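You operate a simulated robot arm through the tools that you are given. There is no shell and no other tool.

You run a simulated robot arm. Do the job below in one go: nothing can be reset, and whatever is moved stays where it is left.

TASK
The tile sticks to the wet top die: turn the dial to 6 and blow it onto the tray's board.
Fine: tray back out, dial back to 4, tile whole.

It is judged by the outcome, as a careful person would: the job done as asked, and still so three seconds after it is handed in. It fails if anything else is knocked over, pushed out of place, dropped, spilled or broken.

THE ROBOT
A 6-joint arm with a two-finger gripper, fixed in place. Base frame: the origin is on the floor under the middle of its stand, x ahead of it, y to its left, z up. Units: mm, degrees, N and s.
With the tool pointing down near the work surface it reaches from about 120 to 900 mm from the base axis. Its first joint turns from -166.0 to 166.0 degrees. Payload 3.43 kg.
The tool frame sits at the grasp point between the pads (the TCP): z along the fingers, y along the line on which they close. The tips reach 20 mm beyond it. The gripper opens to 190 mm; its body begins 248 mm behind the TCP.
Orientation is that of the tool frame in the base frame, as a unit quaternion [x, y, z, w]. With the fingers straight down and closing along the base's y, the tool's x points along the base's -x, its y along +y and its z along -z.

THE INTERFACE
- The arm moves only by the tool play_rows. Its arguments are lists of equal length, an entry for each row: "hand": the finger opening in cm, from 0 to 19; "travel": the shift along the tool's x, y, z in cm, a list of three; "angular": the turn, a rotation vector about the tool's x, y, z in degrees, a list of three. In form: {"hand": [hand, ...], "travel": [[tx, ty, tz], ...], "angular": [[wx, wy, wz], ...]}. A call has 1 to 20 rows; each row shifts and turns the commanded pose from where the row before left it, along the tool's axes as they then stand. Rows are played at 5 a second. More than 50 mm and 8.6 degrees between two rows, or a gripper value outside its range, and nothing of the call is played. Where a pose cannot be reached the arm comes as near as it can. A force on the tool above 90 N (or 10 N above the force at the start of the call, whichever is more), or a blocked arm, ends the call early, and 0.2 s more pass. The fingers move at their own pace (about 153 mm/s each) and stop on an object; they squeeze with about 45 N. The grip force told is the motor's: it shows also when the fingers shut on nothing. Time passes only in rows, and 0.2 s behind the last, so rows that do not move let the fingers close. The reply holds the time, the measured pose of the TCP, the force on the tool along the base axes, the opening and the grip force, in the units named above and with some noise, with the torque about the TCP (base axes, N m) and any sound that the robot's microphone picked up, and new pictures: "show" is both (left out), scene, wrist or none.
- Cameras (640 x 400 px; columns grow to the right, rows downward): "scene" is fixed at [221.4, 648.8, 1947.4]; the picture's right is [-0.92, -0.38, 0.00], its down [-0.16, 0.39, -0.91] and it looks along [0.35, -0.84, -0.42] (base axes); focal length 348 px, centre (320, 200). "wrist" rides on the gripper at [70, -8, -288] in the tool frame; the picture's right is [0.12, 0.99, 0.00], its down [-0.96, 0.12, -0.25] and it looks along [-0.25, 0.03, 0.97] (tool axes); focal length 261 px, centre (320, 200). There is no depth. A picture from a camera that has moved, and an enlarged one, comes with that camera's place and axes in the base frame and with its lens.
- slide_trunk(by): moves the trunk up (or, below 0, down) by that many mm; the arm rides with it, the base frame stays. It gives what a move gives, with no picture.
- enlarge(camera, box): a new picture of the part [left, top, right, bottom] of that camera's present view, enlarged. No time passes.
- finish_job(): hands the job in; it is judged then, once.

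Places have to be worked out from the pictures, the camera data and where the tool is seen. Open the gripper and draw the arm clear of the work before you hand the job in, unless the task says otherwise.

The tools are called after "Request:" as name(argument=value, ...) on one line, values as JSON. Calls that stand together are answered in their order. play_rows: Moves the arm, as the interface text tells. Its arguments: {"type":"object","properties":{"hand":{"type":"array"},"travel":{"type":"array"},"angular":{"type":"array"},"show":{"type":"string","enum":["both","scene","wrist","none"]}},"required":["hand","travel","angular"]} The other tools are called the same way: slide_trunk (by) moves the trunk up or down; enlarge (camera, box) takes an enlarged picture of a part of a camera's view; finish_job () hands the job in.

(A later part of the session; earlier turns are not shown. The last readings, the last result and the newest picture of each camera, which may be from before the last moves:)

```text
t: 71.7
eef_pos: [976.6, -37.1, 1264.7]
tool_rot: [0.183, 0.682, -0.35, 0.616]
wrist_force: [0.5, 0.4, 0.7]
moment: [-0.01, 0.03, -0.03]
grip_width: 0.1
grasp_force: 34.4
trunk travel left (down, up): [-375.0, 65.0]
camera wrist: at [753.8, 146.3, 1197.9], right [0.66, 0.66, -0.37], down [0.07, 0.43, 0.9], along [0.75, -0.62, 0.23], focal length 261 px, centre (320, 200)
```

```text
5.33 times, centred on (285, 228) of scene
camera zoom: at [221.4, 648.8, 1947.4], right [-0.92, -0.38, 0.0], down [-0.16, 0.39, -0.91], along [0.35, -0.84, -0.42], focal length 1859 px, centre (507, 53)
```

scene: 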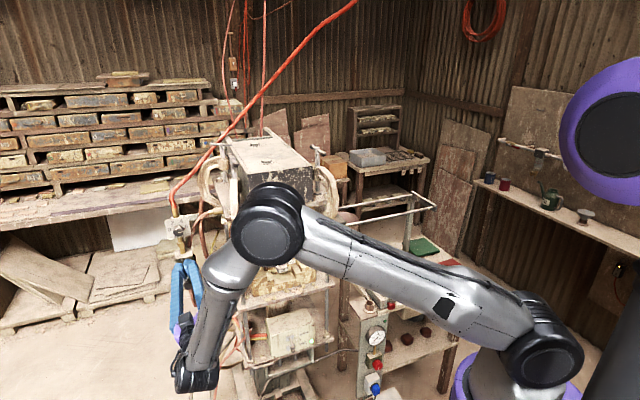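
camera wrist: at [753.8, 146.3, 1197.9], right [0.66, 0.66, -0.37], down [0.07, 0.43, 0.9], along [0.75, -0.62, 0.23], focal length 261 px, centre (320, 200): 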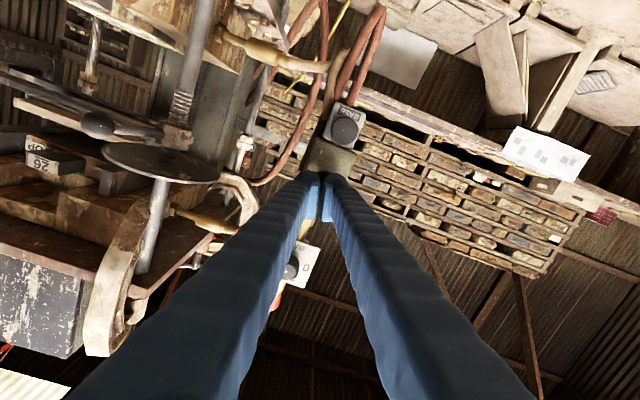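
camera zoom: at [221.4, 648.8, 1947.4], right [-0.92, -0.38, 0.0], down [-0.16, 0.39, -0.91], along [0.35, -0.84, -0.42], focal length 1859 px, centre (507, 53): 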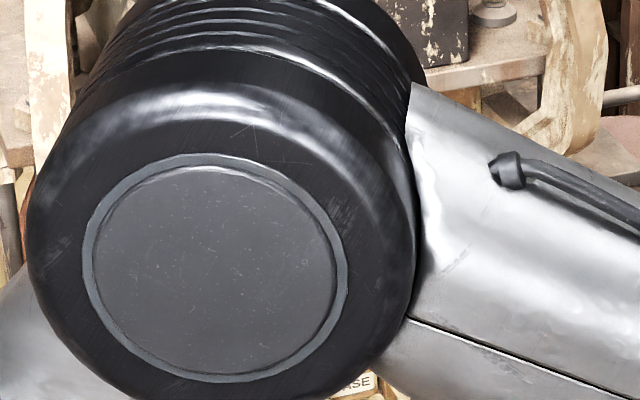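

In this view the reddish tile is no longer under the top die, so it appears to have dropped when the button released. I'll draw back to get a clear look at the board.

Request:
play_rows(hand=[0, 0, 0, 0, 0], travel=[[0, 0, -2.0], [0, 0, -3.0], [0, 0, -3.0], [-3.0, 2.5, -2], [-3.0, 2.5, 0]], angular=[[0, 0, 0], [0, 0, 0], [0, 0, 0], [0, 0, 0], [0, 0, 0]], show="both")

Request:
enlarge(camera="scene", box=[225, 190, 345, 265])

Request:
enlarge(camera="wrist", box=[0, 0, 260, 200])

```text
t: 72.9
eef_pos: [949.2, 79.8, 1311.4]
tool_rot: [0.183, 0.682, -0.352, 0.615]
wrist_force: [0.5, -0.1, 0.2]
moment: [-0.02, -0.01, -0.06]
grip_width: 0.0
grasp_force: 35.0
trunk travel left (down, up): [-375.0, 65.0]
camera wrist: at [726.9, 263.3, 1244.0], right [0.66, 0.66, -0.37], down [0.07, 0.43, 0.9], along [0.75, -0.62, 0.23], focal length 261 px, centre (320, 200)
```

scene: 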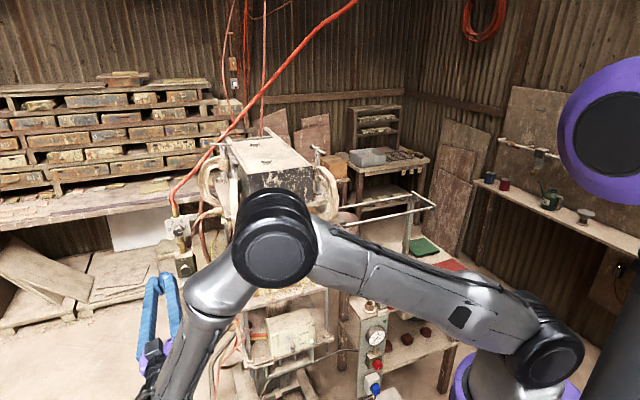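
wrist: 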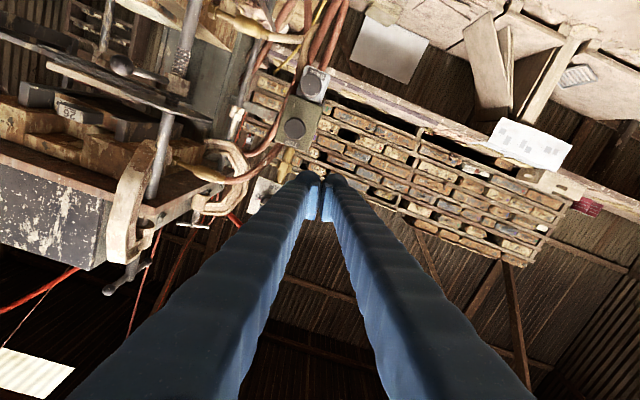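

```text
5.33 times, centred on (285, 228) of scene
camera zoom: at [221.4, 648.8, 1947.4], right [-0.92, -0.38, 0.0], down [-0.16, 0.39, -0.91], along [0.35, -0.84, -0.42], focal length 1859 px, centre (507, 53)
```

zoom: 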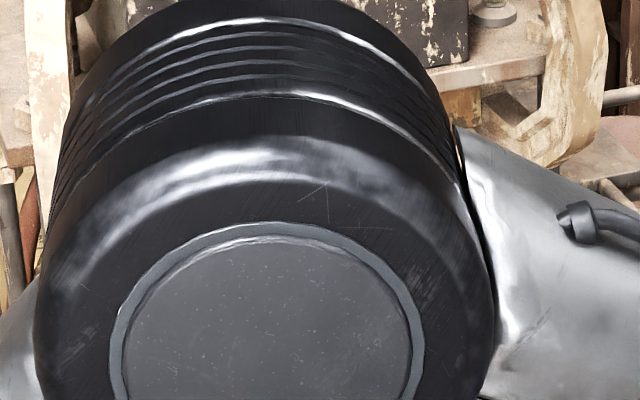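

```text
2.00 times, centred on (130, 100) of wrist
camera zoom: at [726.9, 263.3, 1244.0], right [0.66, 0.66, -0.37], down [0.07, 0.43, 0.9], along [0.75, -0.62, 0.23], focal length 521 px, centre (700, 400)
```

zoom: 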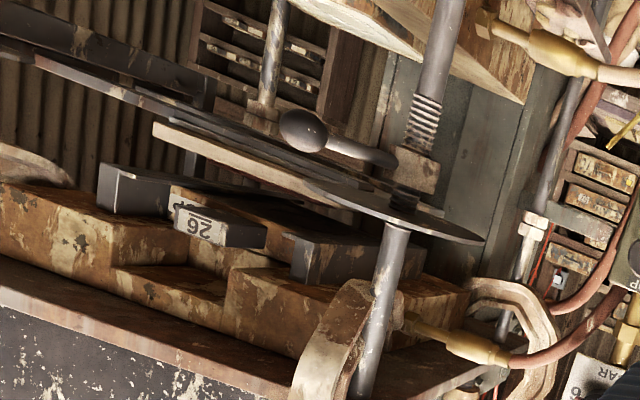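

The die face is bare and the board lies below it. I'll raise the camera to board height to see the tile lying on the board.

Request:
play_rows(hand=[0, 0, 0, 0, 0], travel=[[-3.86, -1.04, 0], [-3.86, -1.04, 0], [0, 0, -4], [0, 0, -3], [0, 0, 0]], angular=[[0, 0, 0], [0, 0, 0], [0, 0, 7.5], [0, 0, 7.5], [0, 0, 0]], show="both")

Request:
enlarge(camera="wrist", box=[60, 80, 280, 230])

```text
t: 74.1
eef_pos: [900.3, 129.9, 1391.9]
tool_rot: [0.272, 0.651, -0.267, 0.656]
wrist_force: [-0.5, -0.2, -0.3]
moment: [-0.03, 0.0, 0.0]
grip_width: 0.0
grasp_force: 34.3
trunk travel left (down, up): [-375.0, 65.0]
camera wrist: at [690.3, 325.5, 1319.6], right [0.7, 0.71, -0.11], down [-0.1, 0.25, 0.96], along [0.71, -0.66, 0.25], focal length 261 px, centre (320, 200)
```

scene: 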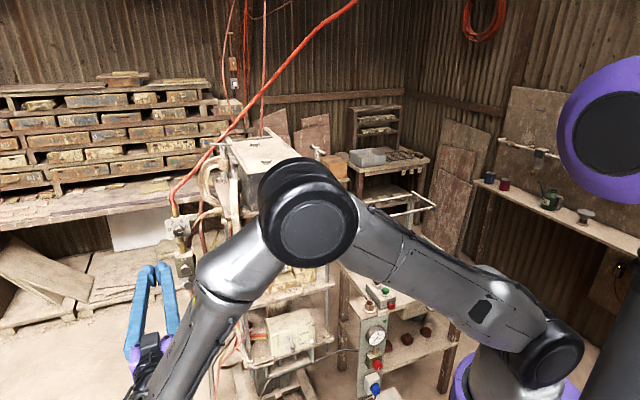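
wrist: 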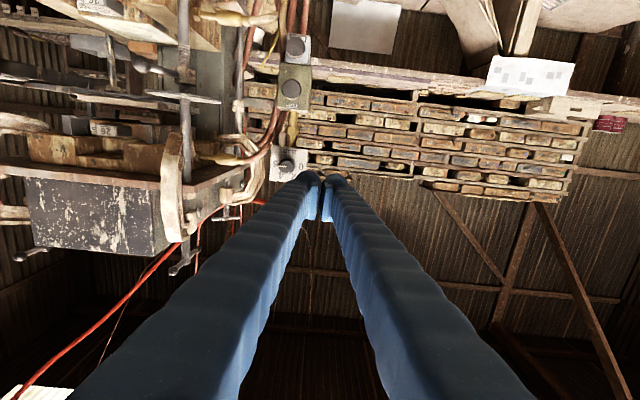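

```text
2.67 times, centred on (170, 155) of wrist
camera zoom: at [690.3, 325.5, 1319.6], right [0.7, 0.71, -0.11], down [-0.1, 0.25, 0.96], along [0.71, -0.66, 0.25], focal length 695 px, centre (720, 320)
```

zoom: 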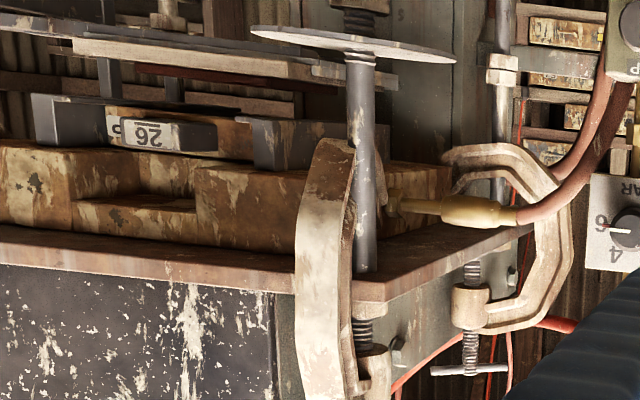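

The tile lies flat on the tray's board, seen as a thin reddish slab above the board edge and clear of the die. Now for the dial back to 4: I'll go to the dial standoff with the hand open at roll 0.

Request:
play_rows(hand=[3, 5, 7, 7, 7], travel=[[0, -2.1, 3.3], [0, -2.1, 3.3], [0, -2.1, 3.3], [0, 0, 0], [0, 0, 0]], angular=[[0, 0, 0], [0, 0, 0], [0, 0, 0], [0, 0, 0], [0, 0, 0]], show="wrist")

Request:
enlarge(camera="wrist", box=[270, 130, 370, 230])

```text
t: 75.3
eef_pos: [925.5, 16.9, 1389.7]
tool_rot: [0.27, 0.652, -0.267, 0.656]
wrist_force: [0.2, 0.1, -0.3]
moment: [-0.02, 0.0, -0.04]
grip_width: 70.0
grasp_force: 0.0
trunk travel left (down, up): [-375.0, 65.0]
camera wrist: at [715.1, 211.9, 1318.2], right [0.7, 0.71, -0.11], down [-0.1, 0.25, 0.96], along [0.71, -0.66, 0.25], focal length 261 px, centre (320, 200)
```

wrist: 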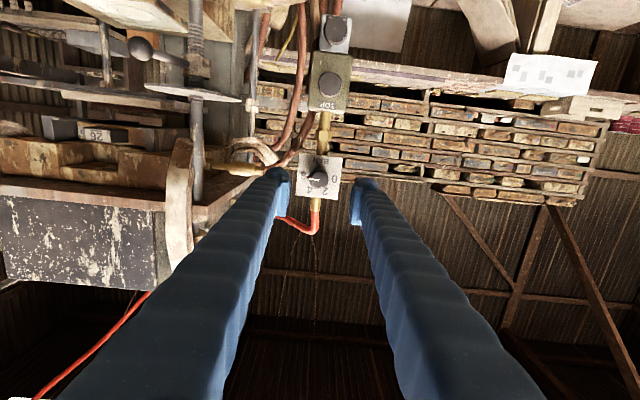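

```text
4.00 times, centred on (320, 180) of wrist
camera zoom: at [715.1, 211.9, 1318.2], right [0.7, 0.71, -0.11], down [-0.1, 0.25, 0.96], along [0.71, -0.66, 0.25], focal length 1043 px, centre (320, 280)
```

zoom: 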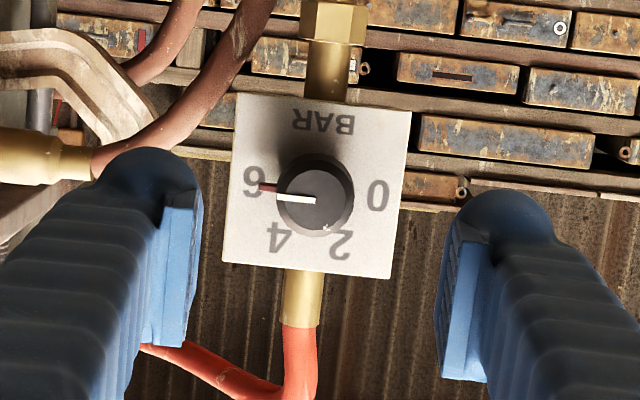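

The view confirms the dial on 6, and the tool axis is within 1 mm of the knob. I'll advance to the same grip depth and close.

Request:
play_rows(hand=[6, 6, 6, 6, 6, 6, 5, 4, 3, 2, 1.5, 1.5], travel=[[-0.1, -0.1, 2.5], [0, 0, 2.5], [0, 0, 2.5], [0, 0, 2.0], [0, 0, 1.5], [0, 0, 0.8], [0, 0, 0], [0, 0, 0], [0, 0, 0], [0, 0, 0], [0, 0, 0], [0, 0, 0]], angular=[[0, 0, 0], [0, 0, 0], [0, 0, 0], [0, 0, 0], [0, 0, 0], [0, 0, 0], [0, 0, 0], [0, 0, 0], [0, 0, 0], [0, 0, 0], [0, 0, 0], [0, 0, 0]], show="wrist")

Request:
enlarge(camera="wrist", box=[270, 150, 370, 230])

```text
t: 77.9
eef_pos: [1009.5, -69.7, 1391.6]
tool_rot: [0.27, 0.652, -0.266, 0.656]
wrist_force: [5.1, 1.1, 1.6]
moment: [-0.01, -0.03, 0.04]
grip_width: 30.3
grasp_force: 44.8
trunk travel left (down, up): [-375.0, 65.0]
camera wrist: at [799.4, 126.0, 1319.8], right [0.7, 0.71, -0.11], down [-0.1, 0.25, 0.96], along [0.71, -0.66, 0.25], focal length 261 px, centre (320, 200)
```

wrist: 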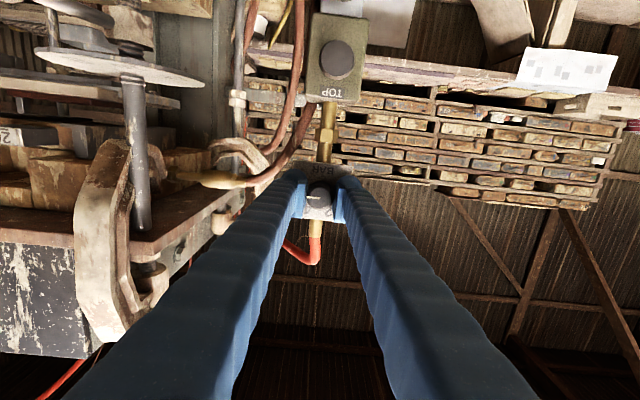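

```text
5.00 times, centred on (320, 190) of wrist
camera zoom: at [799.4, 126.0, 1319.8], right [0.7, 0.71, -0.11], down [-0.1, 0.25, 0.96], along [0.71, -0.66, 0.25], focal length 1303 px, centre (320, 250)
```

zoom: 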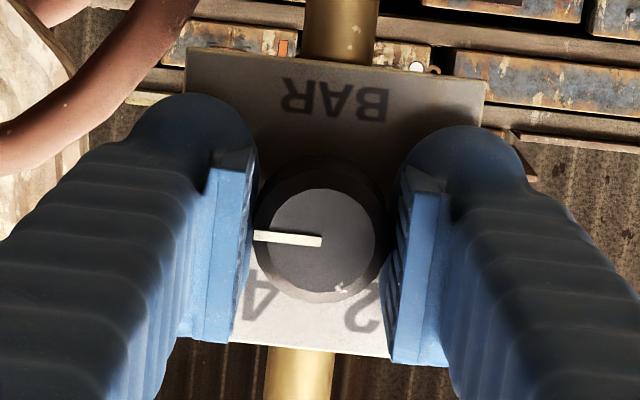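

The knob is gripped at 30 mm. I'll turn it counter-clockwise 30° first and check.

Request:
play_rows(hand=[1.5, 1.5, 1.5, 1.5, 1.5], travel=[[0, 0, 0], [0, 0, 0], [0, 0, 0], [0, 0, 0], [0, 0, 0]], angular=[[0, 0, -7.5], [0, 0, -7.5], [0, 0, -7.5], [0, 0, -7.5], [0, 0, 0]], show="wrist")

Request:
enlarge(camera="wrist", box=[270, 150, 370, 230])

```text
t: 79.1
eef_pos: [1010.4, -68.2, 1390.9]
tool_rot: [0.091, 0.7, -0.428, 0.565]
wrist_force: [21.1, 0.2, 10.5]
moment: [-0.1, -0.12, 0.18]
grip_width: 30.7
grasp_force: 45.3
trunk travel left (down, up): [-375.0, 65.0]
camera wrist: at [775.7, 102.1, 1332.8], right [0.57, 0.57, -0.59], down [0.23, 0.59, 0.78], along [0.79, -0.57, 0.2], focal length 261 px, centre (320, 200)
```

wrist: 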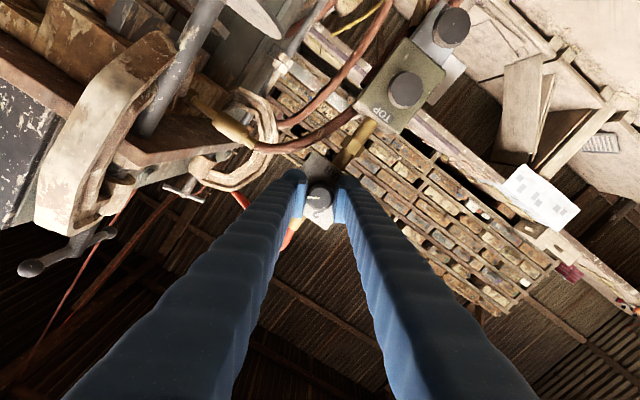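

```text
5.00 times, centred on (320, 190) of wrist
camera zoom: at [775.7, 102.1, 1332.8], right [0.57, 0.57, -0.59], down [0.23, 0.59, 0.78], along [0.79, -0.57, 0.2], focal length 1303 px, centre (320, 250)
```

zoom: 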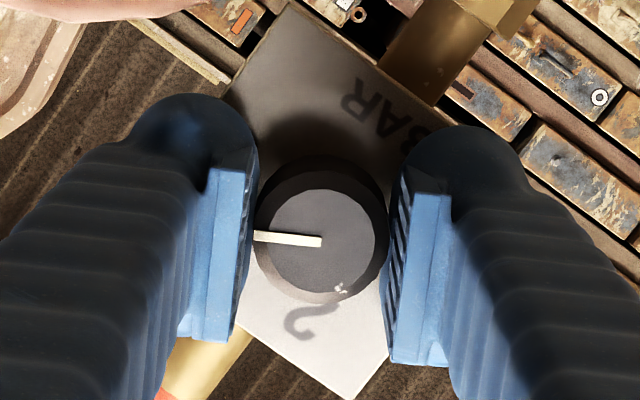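

The knob follows. The remaining 30° should bring it to 4.

Request:
play_rows(hand=[1.5, 1.5, 1.5, 1.5, 1.5], travel=[[0, 0, 0], [0, 0, 0], [0, 0, 0], [0, 0, 0], [0, 0, 0]], angular=[[0, 0, -7.5], [0, 0, -7.5], [0, 0, -7.5], [0, 0, -7.5], [0, 0, 0]], show="wrist")

Request:
enlarge(camera="wrist", box=[270, 150, 370, 230])

Request:
enlarge(camera="scene", box=[150, 200, 220, 260])

```text
t: 80.3
eef_pos: [1010.8, -68.8, 1389.5]
tool_rot: [-0.092, 0.7, -0.56, 0.434]
wrist_force: [24.1, 6.6, 12.2]
moment: [-0.1, -0.12, 0.3]
grip_width: 30.5
grasp_force: 45.3
trunk travel left (down, up): [-375.0, 65.0]
camera wrist: at [759.6, 86.2, 1361.2], right [0.28, 0.28, -0.92], down [0.45, 0.81, 0.38], along [0.85, -0.52, 0.1], focal length 261 px, centre (320, 200)
```

wrist: 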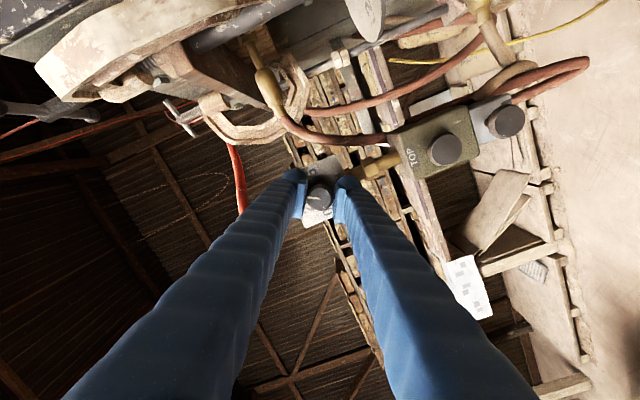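

```text
5.00 times, centred on (320, 190) of wrist
camera zoom: at [759.6, 86.2, 1361.2], right [0.28, 0.28, -0.92], down [0.45, 0.81, 0.38], along [0.85, -0.52, 0.1], focal length 1303 px, centre (320, 250)
```

zoom: 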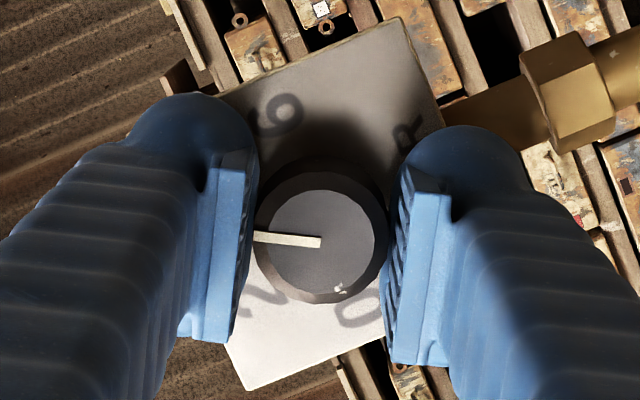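

```text
6.67 times, centred on (185, 230) of scene
camera zoom: at [221.4, 648.8, 1947.4], right [-0.92, -0.38, 0.0], down [-0.16, 0.39, -0.91], along [0.35, -0.84, -0.42], focal length 2324 px, centre (1220, 0)
```

zoom: 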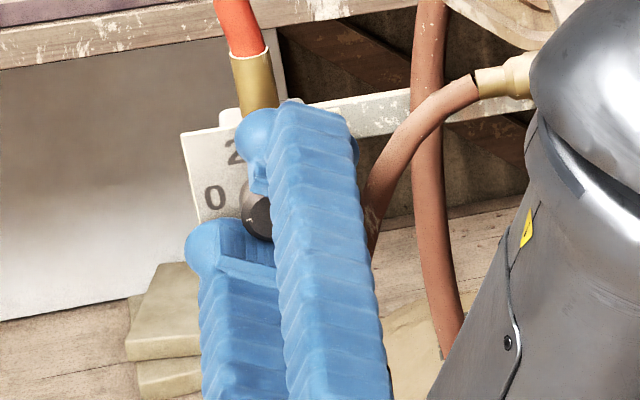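

The turn measured 60° by the tool. I'll ease the side load by 3 mm, open, and check the pointer.

Request:
play_rows(hand=[1.5, 1.5, 3, 5, 6, 6], travel=[[-0.25, 0, 0], [0, 0, 0], [0, 0, 0], [0, 0, 0], [0, 0, 0], [0, 0, 0]], angular=[[0, 0, 0], [0, 0, 0], [0, 0, 0], [0, 0, 0], [0, 0, 0], [0, 0, 0]], show="wrist")

Request:
enlarge(camera="wrist", box=[270, 150, 370, 230])

```text
t: 81.7
eef_pos: [1009.6, -69.0, 1392.2]
tool_rot: [-0.091, 0.7, -0.56, 0.434]
wrist_force: [-0.3, -0.7, 0.2]
moment: [-0.01, 0.01, -0.02]
grip_width: 60.1
grasp_force: 0.1
trunk travel left (down, up): [-375.0, 65.0]
camera wrist: at [759.1, 86.6, 1362.2], right [0.28, 0.28, -0.92], down [0.45, 0.81, 0.39], along [0.85, -0.52, 0.1], focal length 261 px, centre (320, 200)
```

wrist: 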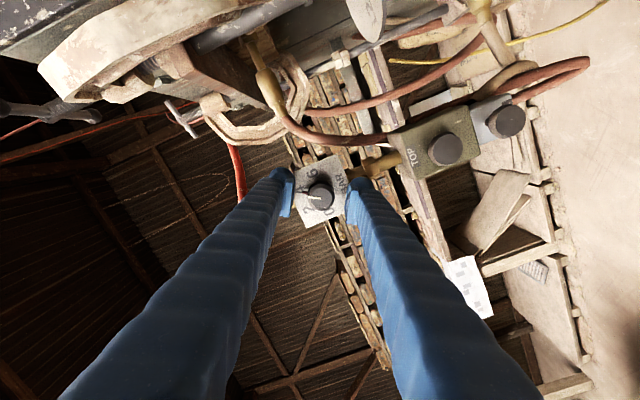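

```text
5.00 times, centred on (320, 190) of wrist
camera zoom: at [759.1, 86.6, 1362.2], right [0.28, 0.28, -0.92], down [0.45, 0.81, 0.39], along [0.85, -0.52, 0.1], focal length 1303 px, centre (320, 250)
```

zoom: 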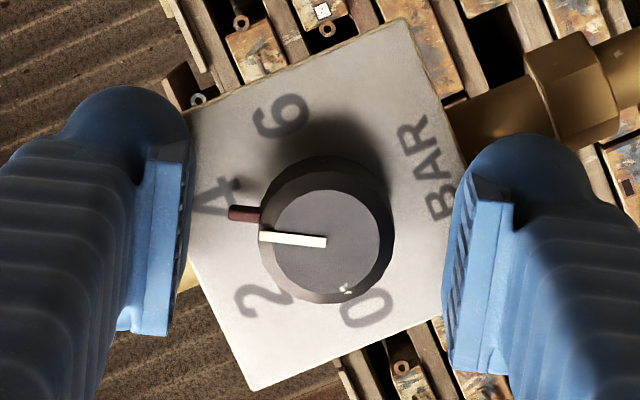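

The dial is back on 4, with the pointer in line with the 4 mark. I'll withdraw straight back, unroll, and return to the free space in front of the press.

Request:
play_rows(hand=[6, 6, 6, 6, 6, 6, 6, 6, 6, 6, 6, 6, 6, 6, 6, 6, 6, 6], travel=[[0, 0, -3], [0, 0, -4.5], [0, 0, -4.5], [0, 0, 0], [0, 0, 0], [0, 0, 0], [0, 0, 0], [0, 0, 0], [0, 0, 0], [0, 0, 0], [0, 0, 0], [-3.07, -1.75, -3.2], [-3.07, -1.75, -3.2], [-3.07, -1.75, -3.2], [-3.07, -1.75, -3.2], [-3.07, -1.75, -3.2], [-3.07, -1.75, -3.2], [0, 0, 0]], angular=[[0, 0, 0], [0, 0, 0], [0, 0, 0], [0, 0, 7.5], [0, 0, 7.5], [0, 0, 7.5], [0, 0, 7.5], [0, 0, 7.5], [0, 0, 7.5], [0, 0, 7.5], [0, 0, 7.5], [0, 0, 0], [0, 0, 0], [0, 0, 0], [0, 0, 0], [0, 0, 0], [0, 0, 0], [0, 0, 0]], show="both")

Request:
enlarge(camera="scene", box=[150, 200, 220, 260])

Request:
enlarge(camera="scene", box=[225, 190, 365, 275])

```text
t: 85.5
eef_pos: [713.6, 76.1, 1570.9]
tool_rot: [0.27, 0.652, -0.267, 0.656]
wrist_force: [1.3, -0.2, 0.3]
moment: [-0.03, -0.06, -0.06]
grip_width: 60.0
grasp_force: 0.1
trunk travel left (down, up): [-375.0, 65.0]
camera wrist: at [503.8, 272.1, 1499.8], right [0.7, 0.71, -0.11], down [-0.1, 0.25, 0.96], along [0.71, -0.66, 0.25], focal length 261 px, centre (320, 200)
```

scene: 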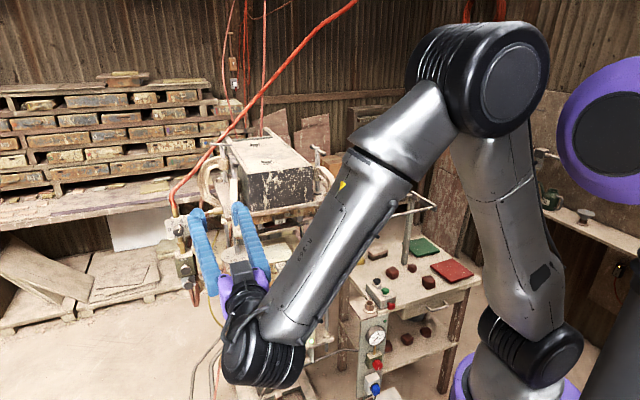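
wrist: 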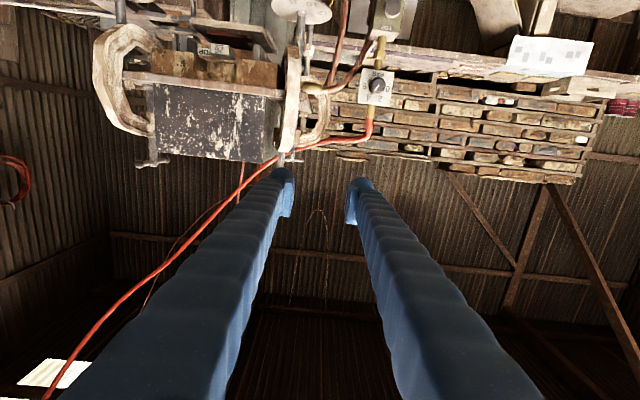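

```text
6.67 times, centred on (185, 230) of scene
camera zoom: at [221.4, 648.8, 1947.4], right [-0.92, -0.38, 0.0], down [-0.16, 0.39, -0.91], along [0.35, -0.84, -0.42], focal length 2324 px, centre (1220, 0)
```

zoom: 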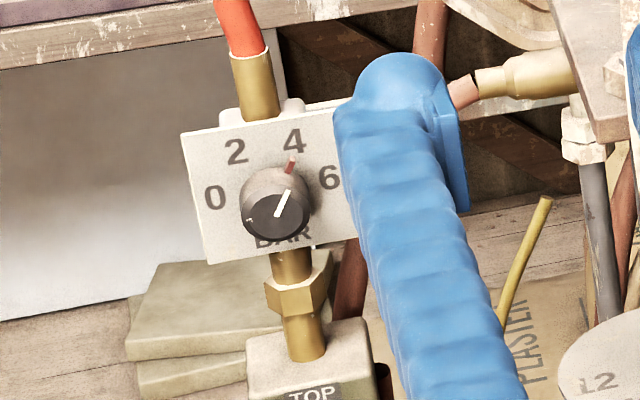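

```text
4.57 times, centred on (295, 232) of scene
camera zoom: at [221.4, 648.8, 1947.4], right [-0.92, -0.38, 0.0], down [-0.16, 0.39, -0.91], along [0.35, -0.84, -0.42], focal length 1593 px, centre (434, 51)
```

zoom: 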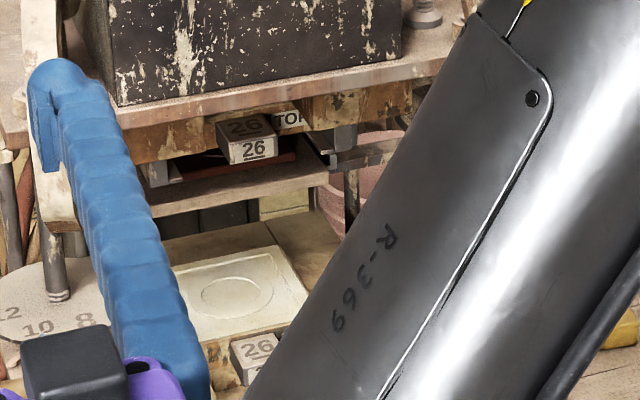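

The dial reads 4 exactly as at the start, and the dark-red tile is visible lying on the board. Now the tray has to come out: I'll turn the tool down again and close the hand.

Request:
play_rows(hand=[6, 6, 4, 2, 0, 0, 0, 0, 0, 0, 0, 0, 0], travel=[[0, 0, 0], [0, 0, 0], [0, 0, 0], [0, 0, 0], [0, 0, 0], [0, 0, 0], [0, 0, 0], [0, 0, 0], [0, 0, 0], [0, 0, 0], [0, 0, 0], [0, 0, 0], [0, 0, 0]], angular=[[0, 7.5, 0], [0, 7.5, 0], [0, 7.5, 0], [0, 7.5, 0], [0, 7.5, 0], [0, 7.5, 0], [0, 7.5, 0], [0, 7.5, 0], [0, 7.5, 0], [0, 7.5, 0], [0, 7.5, 0], [0, 7.5, 0], [0, 0, 0]], show="scene")

Request:
enlarge(camera="scene", box=[225, 190, 365, 275])

```text
t: 88.3
eef_pos: [710.8, 76.9, 1578.2]
tool_rot: [0.379, 0.925, 0.003, 0.004]
wrist_force: [-0.5, -0.4, -0.1]
moment: [-0.06, -0.16, 0.01]
grip_width: 0.3
grasp_force: 34.1
trunk travel left (down, up): [-375.0, 65.0]
```

scene: 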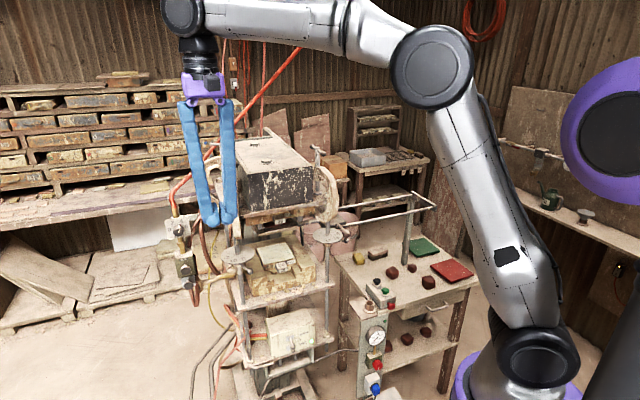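

```text
4.57 times, centred on (295, 232) of scene
camera zoom: at [221.4, 648.8, 1947.4], right [-0.92, -0.38, 0.0], down [-0.16, 0.39, -0.91], along [0.35, -0.84, -0.42], focal length 1593 px, centre (434, 51)
```

zoom: 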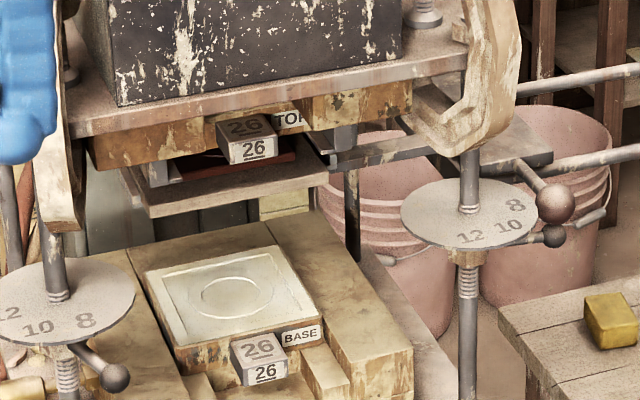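

The tile lies whole and flat on the board in the press. I'll carry the hand back around the front, past the press's right side.

Request:
play_rows(hand=[0, 0, 0, 0, 0, 0, 0, 0, 0, 0, 0, 0, 0, 0, 0, 0, 0], travel=[[-1.62, -4.158, 0], [-1.62, -4.158, 0], [-1.62, -4.158, 0], [-1.62, -4.158, 0], [-1.62, -4.158, 0], [-1.62, -4.158, 0], [-1.62, -4.158, 0], [-1.62, -4.158, 0], [-1.62, -4.158, 0], [-1.62, -4.158, 0], [-1.62, -4.158, 0], [-1.62, -4.158, 0], [-4.7, 0.4, 0], [-4.7, 0.4, 0], [-4.7, 0.4, 0], [-4.7, 0.4, 0], [0, 0, 0]], angular=[[0, 0, 0.6], [0, 0, 0], [0, 0, 0], [0, 0, 0], [0, 0, 0], [0, 0, 0], [0, 0, 0], [0, 0, 0], [0, 0, 0], [0, 0, 0], [0, 0, 0], [0, 0, 0], [0, 0, 0], [0, 0, 0], [0, 0, 0], [0, 0, 0], [0, 0, 0]], show="both")

```text
t: 91.9
eef_pos: [636.6, -536.9, 1573.1]
tool_rot: [0.384, 0.923, 0.002, 0.004]
wrist_force: [-0.5, 0.7, 0.7]
moment: [-0.21, -0.07, 0.02]
grip_width: 0.1
grasp_force: 34.2
trunk travel left (down, up): [-375.0, 65.0]
camera wrist: at [578.5, -493.6, 1860.0], right [0.62, 0.78, 0.01], down [0.76, -0.6, 0.25], along [0.2, -0.15, -0.97], focal length 261 px, centre (320, 200)
```

scene: 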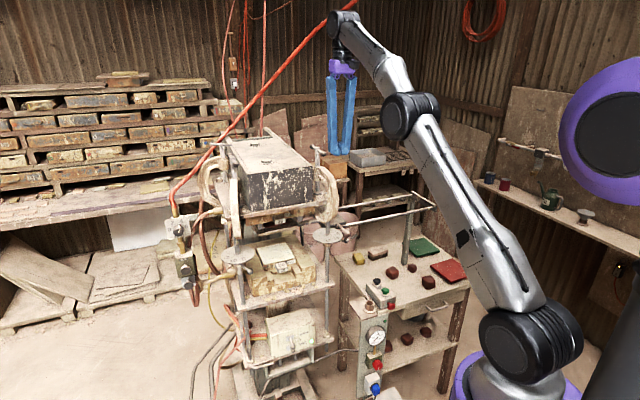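
wrist: 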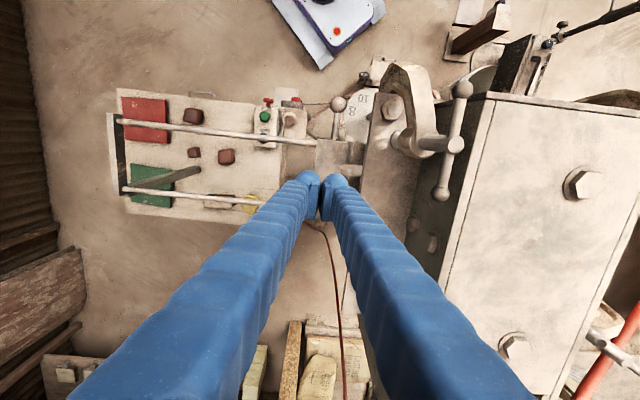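

I'm above the tray plate. I'll enlarge to see the plate and the press edge next to the hand.

Request:
enlarge(camera="wrist", box=[270, 60, 470, 260])

Request:
enlarge(camera="scene", box=[290, 100, 400, 260])

```text
2.00 times, centred on (370, 160) of wrist
camera zoom: at [578.5, -493.6, 1860.0], right [0.62, 0.78, 0.01], down [0.76, -0.6, 0.25], along [0.2, -0.15, -0.97], focal length 521 px, centre (220, 280)
```

zoom: 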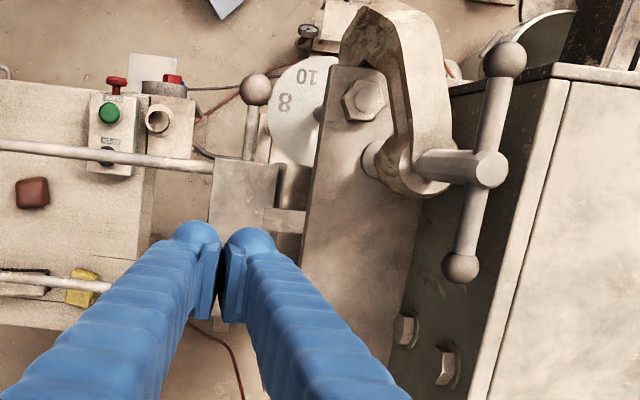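

```text
2.50 times, centred on (345, 180) of scene
camera zoom: at [221.4, 648.8, 1947.4], right [-0.92, -0.38, 0.0], down [-0.16, 0.39, -0.91], along [0.35, -0.84, -0.42], focal length 871 px, centre (258, 250)
```

zoom: 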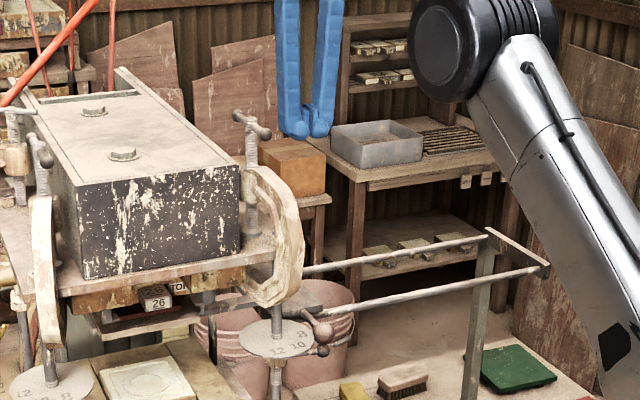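

This top view shows the press's top plate edge at about e = 150, and the tray plate from 62 to 137. Rather than squeeze a finger in there, I'll draw the tray out the first few centimetres by light friction. I'll lean the closed hand back, lower it over the plate, and stop above it.

Request:
play_rows(hand=[0, 0, 0, 0, 0, 0, 0, 0, 0, 0], travel=[[0, 0, 0], [0, 0, 0], [0, 0.8, 0.16], [0, -0.8, 3.92], [0, -0.8, 3.92], [0, -0.8, 3.92], [0, -0.8, 3.92], [0, -0.8, 3.92], [0, -0.6, 2.94], [0, 0, 0]], angular=[[-6, 0, 0], [-6, 0, 0], [0, 0, 0], [0, 0, 0], [0, 0, 0], [0, 0, 0], [0, 0, 0], [0, 0, 0], [0, 0, 0], [0, 0, 0]], show="both")

Request:
enlarge(camera="wrist", box=[260, 60, 460, 260])

Request:
enlarge(camera="scene", box=[290, 140, 390, 260])

```text
t: 94.1
eef_pos: [649.6, -527.6, 1342.9]
tool_rot: [0.383, 0.918, 0.099, 0.043]
wrist_force: [0.8, -0.2, 0.5]
moment: [-0.07, -0.02, -0.01]
grip_width: 0.0
grasp_force: 33.6
trunk travel left (down, up): [-375.0, 65.0]
camera wrist: at [549.0, -528.1, 1621.4], right [0.6, 0.77, 0.21], down [0.72, -0.64, 0.27], along [0.34, -0.01, -0.94], focal length 261 px, centre (320, 200)
```

scene: 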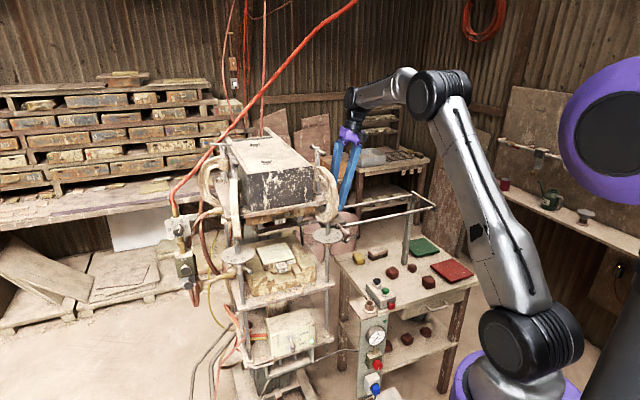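
wrist: 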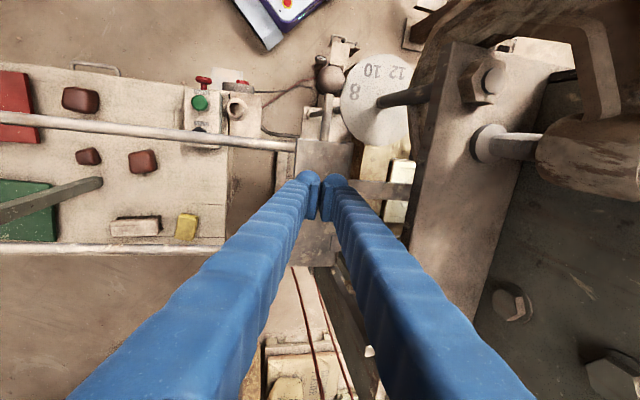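

```text
2.00 times, centred on (360, 160) of wrist
camera zoom: at [549.0, -528.1, 1621.4], right [0.6, 0.77, 0.21], down [0.72, -0.64, 0.27], along [0.34, -0.01, -0.94], focal length 521 px, centre (240, 280)
```

zoom: 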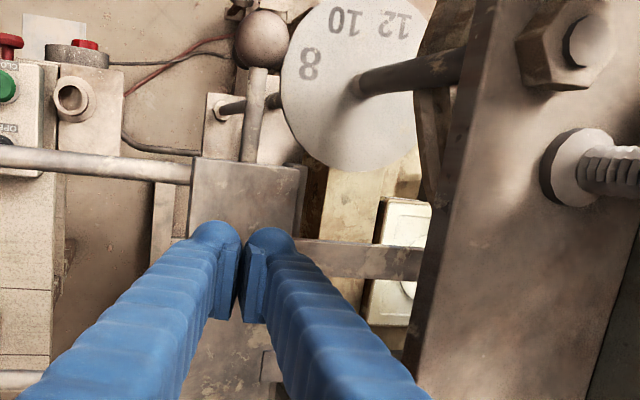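

```text
3.33 times, centred on (340, 200) of scene
camera zoom: at [221.4, 648.8, 1947.4], right [-0.92, -0.38, 0.0], down [-0.16, 0.39, -0.91], along [0.35, -0.84, -0.42], focal length 1162 px, centre (253, 200)
```

zoom: 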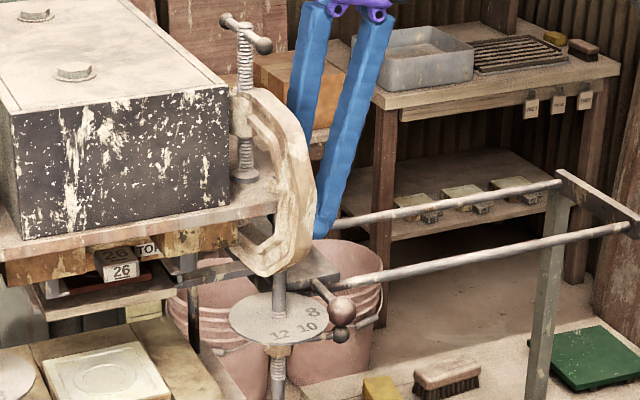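

The fingertips hover about 23 mm above the plate with good clearance from the press. I'll lower until light contact.

Request:
play_rows(hand=[0, 0, 0, 0], travel=[[0, -0.36, 1.764], [0, -0.06, 0.294], [0, -0.04, 0.196], [0, 0, 0]], angular=[[0, 0, 0], [0, 0, 0], [0, 0, 0], [0, 0, 0]], show="none")

```text
t: 95.1
eef_pos: [649.1, -527.6, 1318.5]
tool_rot: [0.383, 0.917, 0.099, 0.043]
wrist_force: [-0.6, 0.6, 0.1]
moment: [0.04, -0.03, 0.03]
grip_width: 0.1
grasp_force: 33.8
trunk travel left (down, up): [-375.0, 65.0]
```

No contact at 1318.5. I'll keep lowering in 2 mm rows.

Request:
play_rows(hand=[0, 0, 0], travel=[[0, -0.04, 0.196], [0, -0.04, 0.196], [0, 0, 0]], angular=[[0, 0, 0], [0, 0, 0], [0, 0, 0]], show="none")

```text
t: 95.9
eef_pos: [648.0, -527.7, 1317.4]
tool_rot: [0.383, 0.918, 0.098, 0.044]
wrist_force: [2.7, -3.2, 16.2]
moment: [-0.15, 0.12, 0.05]
grip_width: 0.0
grasp_force: 34.8
trunk travel left (down, up): [-375.0, 65.0]
```

Light contact at 16 N. I'll draw back along -e slowly, 3.5 cm, and see if the tray comes along.

Request:
play_rows(hand=[0, 0, 0, 0, 0], travel=[[0, -0.7, -0.142], [0, -0.9, -0.183], [0, -0.9, -0.183], [0, -0.9, -0.183], [0, 0, 0]], angular=[[0, 0, 0], [0, 0, 0], [0, 0, 0], [0, 0, 0], [0, 0, 0]], show="both")

Request:
enlarge(camera="scene", box=[225, 170, 385, 280])

Request:
enlarge(camera="wrist", box=[260, 60, 460, 260])

```text
t: 97.1
eef_pos: [622.7, -552.8, 1316.3]
tool_rot: [0.383, 0.917, 0.098, 0.045]
wrist_force: [9.8, -12.2, 44.0]
moment: [-0.36, 0.24, 0.14]
grip_width: 0.0
grasp_force: 34.0
trunk travel left (down, up): [-375.0, 65.0]
camera wrist: at [522.2, -551.4, 1595.8], right [0.6, 0.77, 0.21], down [0.72, -0.64, 0.27], along [0.35, -0.01, -0.94], focal length 261 px, centre (320, 200)
```

scene: 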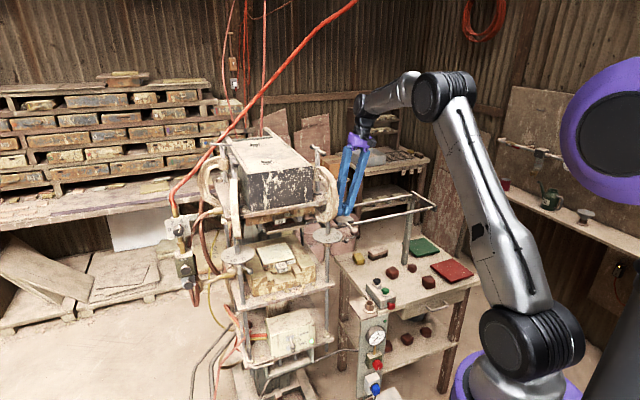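
wrist: 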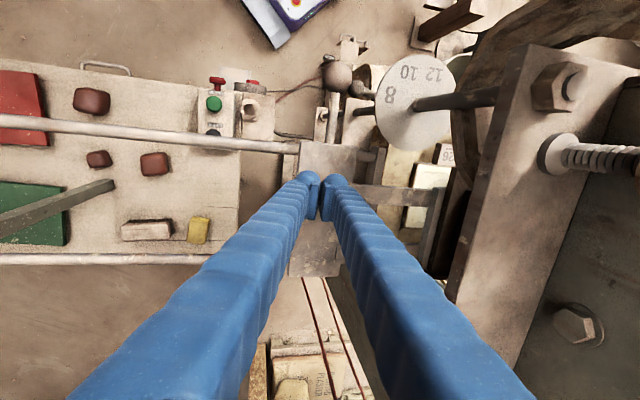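

```text
3.64 times, centred on (305, 225) of scene
camera zoom: at [221.4, 648.8, 1947.4], right [-0.92, -0.38, 0.0], down [-0.16, 0.39, -0.91], along [0.35, -0.84, -0.42], focal length 1267 px, centre (374, 109)
```

zoom: 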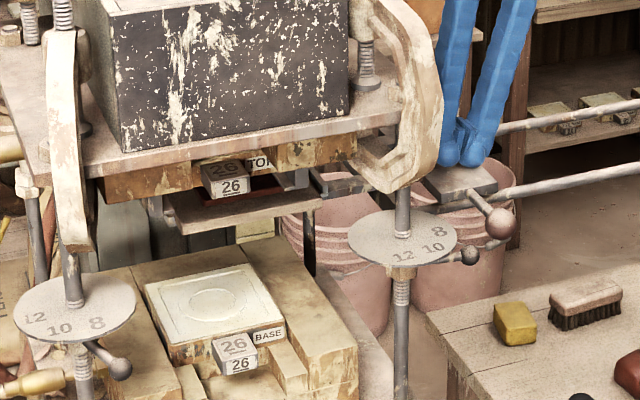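

```text
2.00 times, centred on (360, 160) of wrist
camera zoom: at [522.2, -551.4, 1595.8], right [0.6, 0.77, 0.21], down [0.72, -0.64, 0.27], along [0.35, -0.01, -0.94], focal length 521 px, centre (240, 280)
```

zoom: 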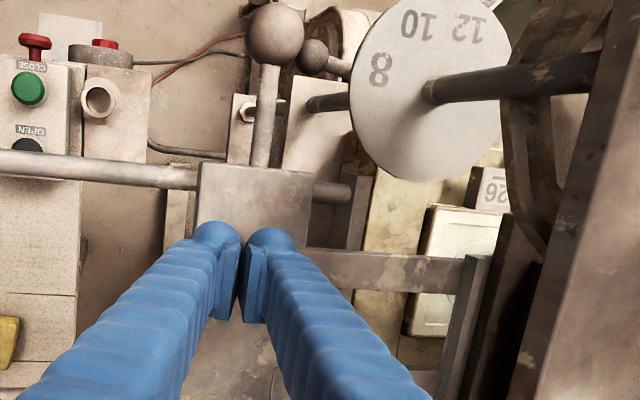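

The tray followed: the ball is now at e ≈ 62, clear of the handwheel, and the tile still rides on the board. The press force grew to 44 N, so I'll ease up 4 mm and draw another 4 cm slowly.

Request:
play_rows(hand=[0, 0, 0, 0, 0, 0], travel=[[0, 0.08, -0.39], [0, -0.78, -0.168], [0, -0.98, -0.21], [0, -0.98, -0.21], [0, -0.98, -0.21], [0, 0, 0]], angular=[[0, 0, 0], [0, 0, 0], [0, 0, 0], [0, 0, 0], [0, 0, 0], [0, 0, 0]], show="scene")

Request:
enlarge(camera="scene", box=[225, 170, 385, 280])

```text
t: 98.5
eef_pos: [595.1, -579.5, 1319.6]
tool_rot: [0.383, 0.917, 0.099, 0.042]
wrist_force: [0.2, 0.3, -0.3]
moment: [-0.02, 0.0, 0.0]
grip_width: 0.1
grasp_force: 34.3
trunk travel left (down, up): [-375.0, 65.0]
```

scene: 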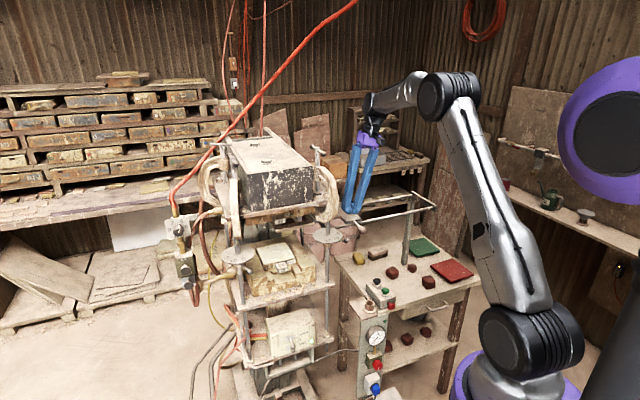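

```text
3.64 times, centred on (305, 225) of scene
camera zoom: at [221.4, 648.8, 1947.4], right [-0.92, -0.38, 0.0], down [-0.16, 0.39, -0.91], along [0.35, -0.84, -0.42], focal length 1267 px, centre (374, 109)
```

zoom: 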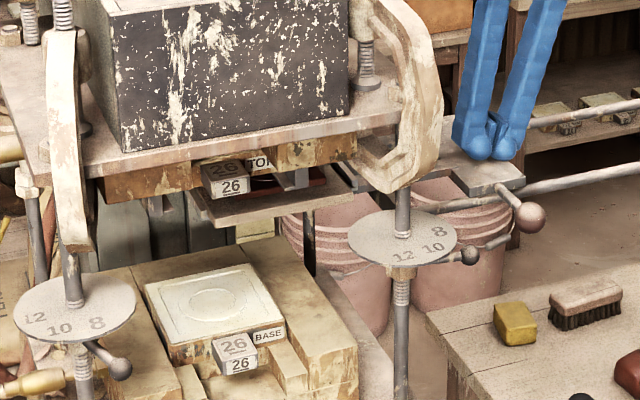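

The tray is out another 3.4 cm, with the ball at e ≈ 28. Now I'll switch to the secure hold on the handle rod: lift, move over the rod, open.

Request:
play_rows(hand=[0, 1, 3, 5, 5, 5], travel=[[0, 0.6, -2.94], [0, 0.4, -1.96], [4.05, 0.69, 0.14], [4.05, 0.69, 0.14], [0, 0, 0], [0, 0, 0]], angular=[[0, 0, 0], [0, 0, 0], [0, 0, 0], [0, 0, 0], [0, 0, 0], [0, 0, 0]], show="both")

Request:
enlarge(camera="wrist", box=[250, 80, 410, 240])

```text
t: 99.9
eef_pos: [549.5, -513.0, 1370.0]
tool_rot: [0.382, 0.918, 0.099, 0.044]
wrist_force: [-0.2, 1.0, 0.4]
moment: [-0.01, 0.01, -0.03]
grip_width: 49.7
grasp_force: 0.1
trunk travel left (down, up): [-375.0, 65.0]
camera wrist: at [449.1, -512.7, 1648.0], right [0.6, 0.77, 0.21], down [0.72, -0.64, 0.27], along [0.34, -0.01, -0.94], focal length 261 px, centre (320, 200)
```

scene: 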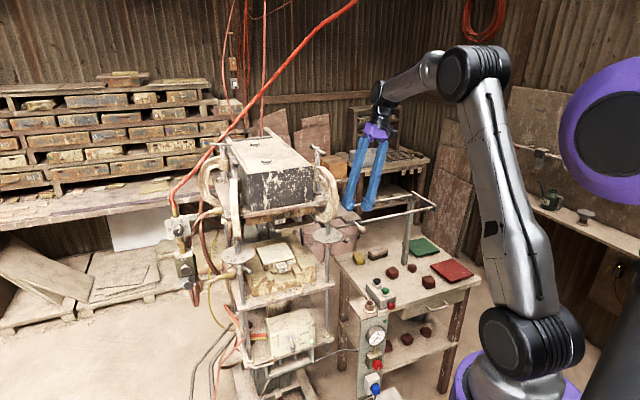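
wrist: 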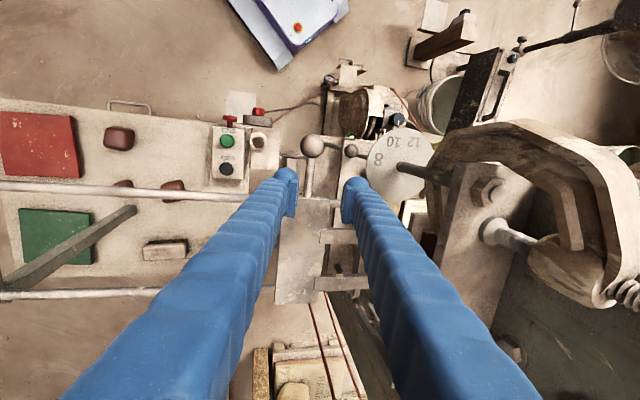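

```text
2.50 times, centred on (330, 160) of wrist
camera zoom: at [449.1, -512.7, 1648.0], right [0.6, 0.77, 0.21], down [0.72, -0.64, 0.27], along [0.34, -0.01, -0.94], focal length 652 px, centre (295, 300)
```

zoom: 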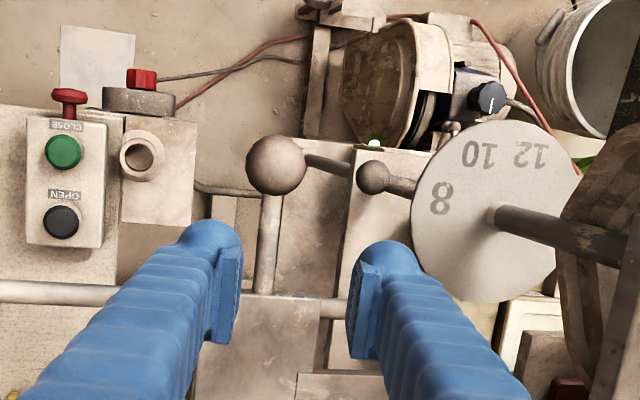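

The rod is at e ≈ 27, centred between the open fingers. I'll descend to rod height and close on it.

Request:
play_rows(hand=[5, 5, 5, 5, 3, 2, 0.5, 0.5, 0.5], travel=[[0, -0.74, 2.65], [0, -0.54, 2.65], [0, -0.54, 2.65], [0, 0, 0], [0, 0, 0], [0, 0, 0], [0, 0, 0], [0, 0, 0], [0, 0, 0]], angular=[[0, 0, 0], [0, 0, 0], [0, 0, 0], [0, 0, 0], [0, 0, 0], [0, 0, 0], [0, 0, 0], [0, 0, 0], [0, 0, 0]], show="wrist")

Request:
enlarge(camera="wrist", box=[260, 90, 420, 230])

```text
t: 101.9
eef_pos: [545.3, -510.4, 1287.6]
tool_rot: [0.383, 0.917, 0.1, 0.042]
wrist_force: [-17.2, 15.8, -12.0]
moment: [-0.04, -0.03, 0.47]
grip_width: 7.5
grasp_force: 41.6
trunk travel left (down, up): [-375.0, 65.0]
camera wrist: at [446.0, -511.6, 1566.5], right [0.6, 0.77, 0.21], down [0.72, -0.64, 0.27], along [0.34, -0.01, -0.94], focal length 261 px, centre (320, 200)
```

wrist: 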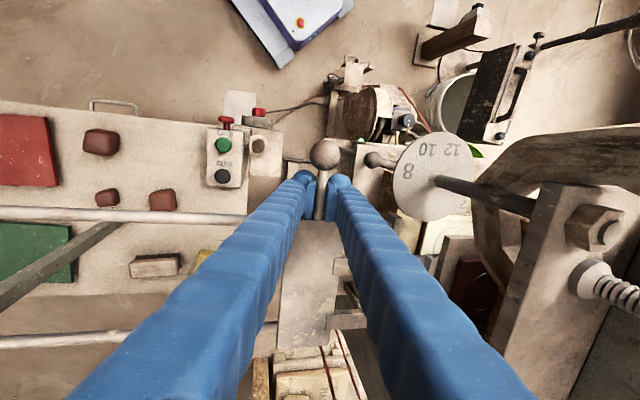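

```text
2.86 times, centred on (340, 160) of wrist
camera zoom: at [446.0, -511.6, 1566.5], right [0.6, 0.77, 0.21], down [0.72, -0.64, 0.27], along [0.34, -0.01, -0.94], focal length 745 px, centre (263, 314)
```

zoom: 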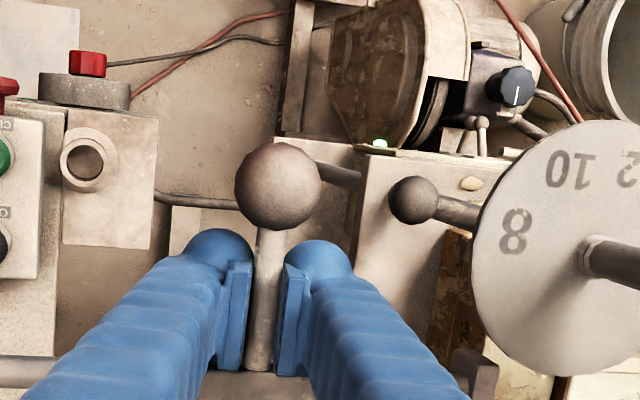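

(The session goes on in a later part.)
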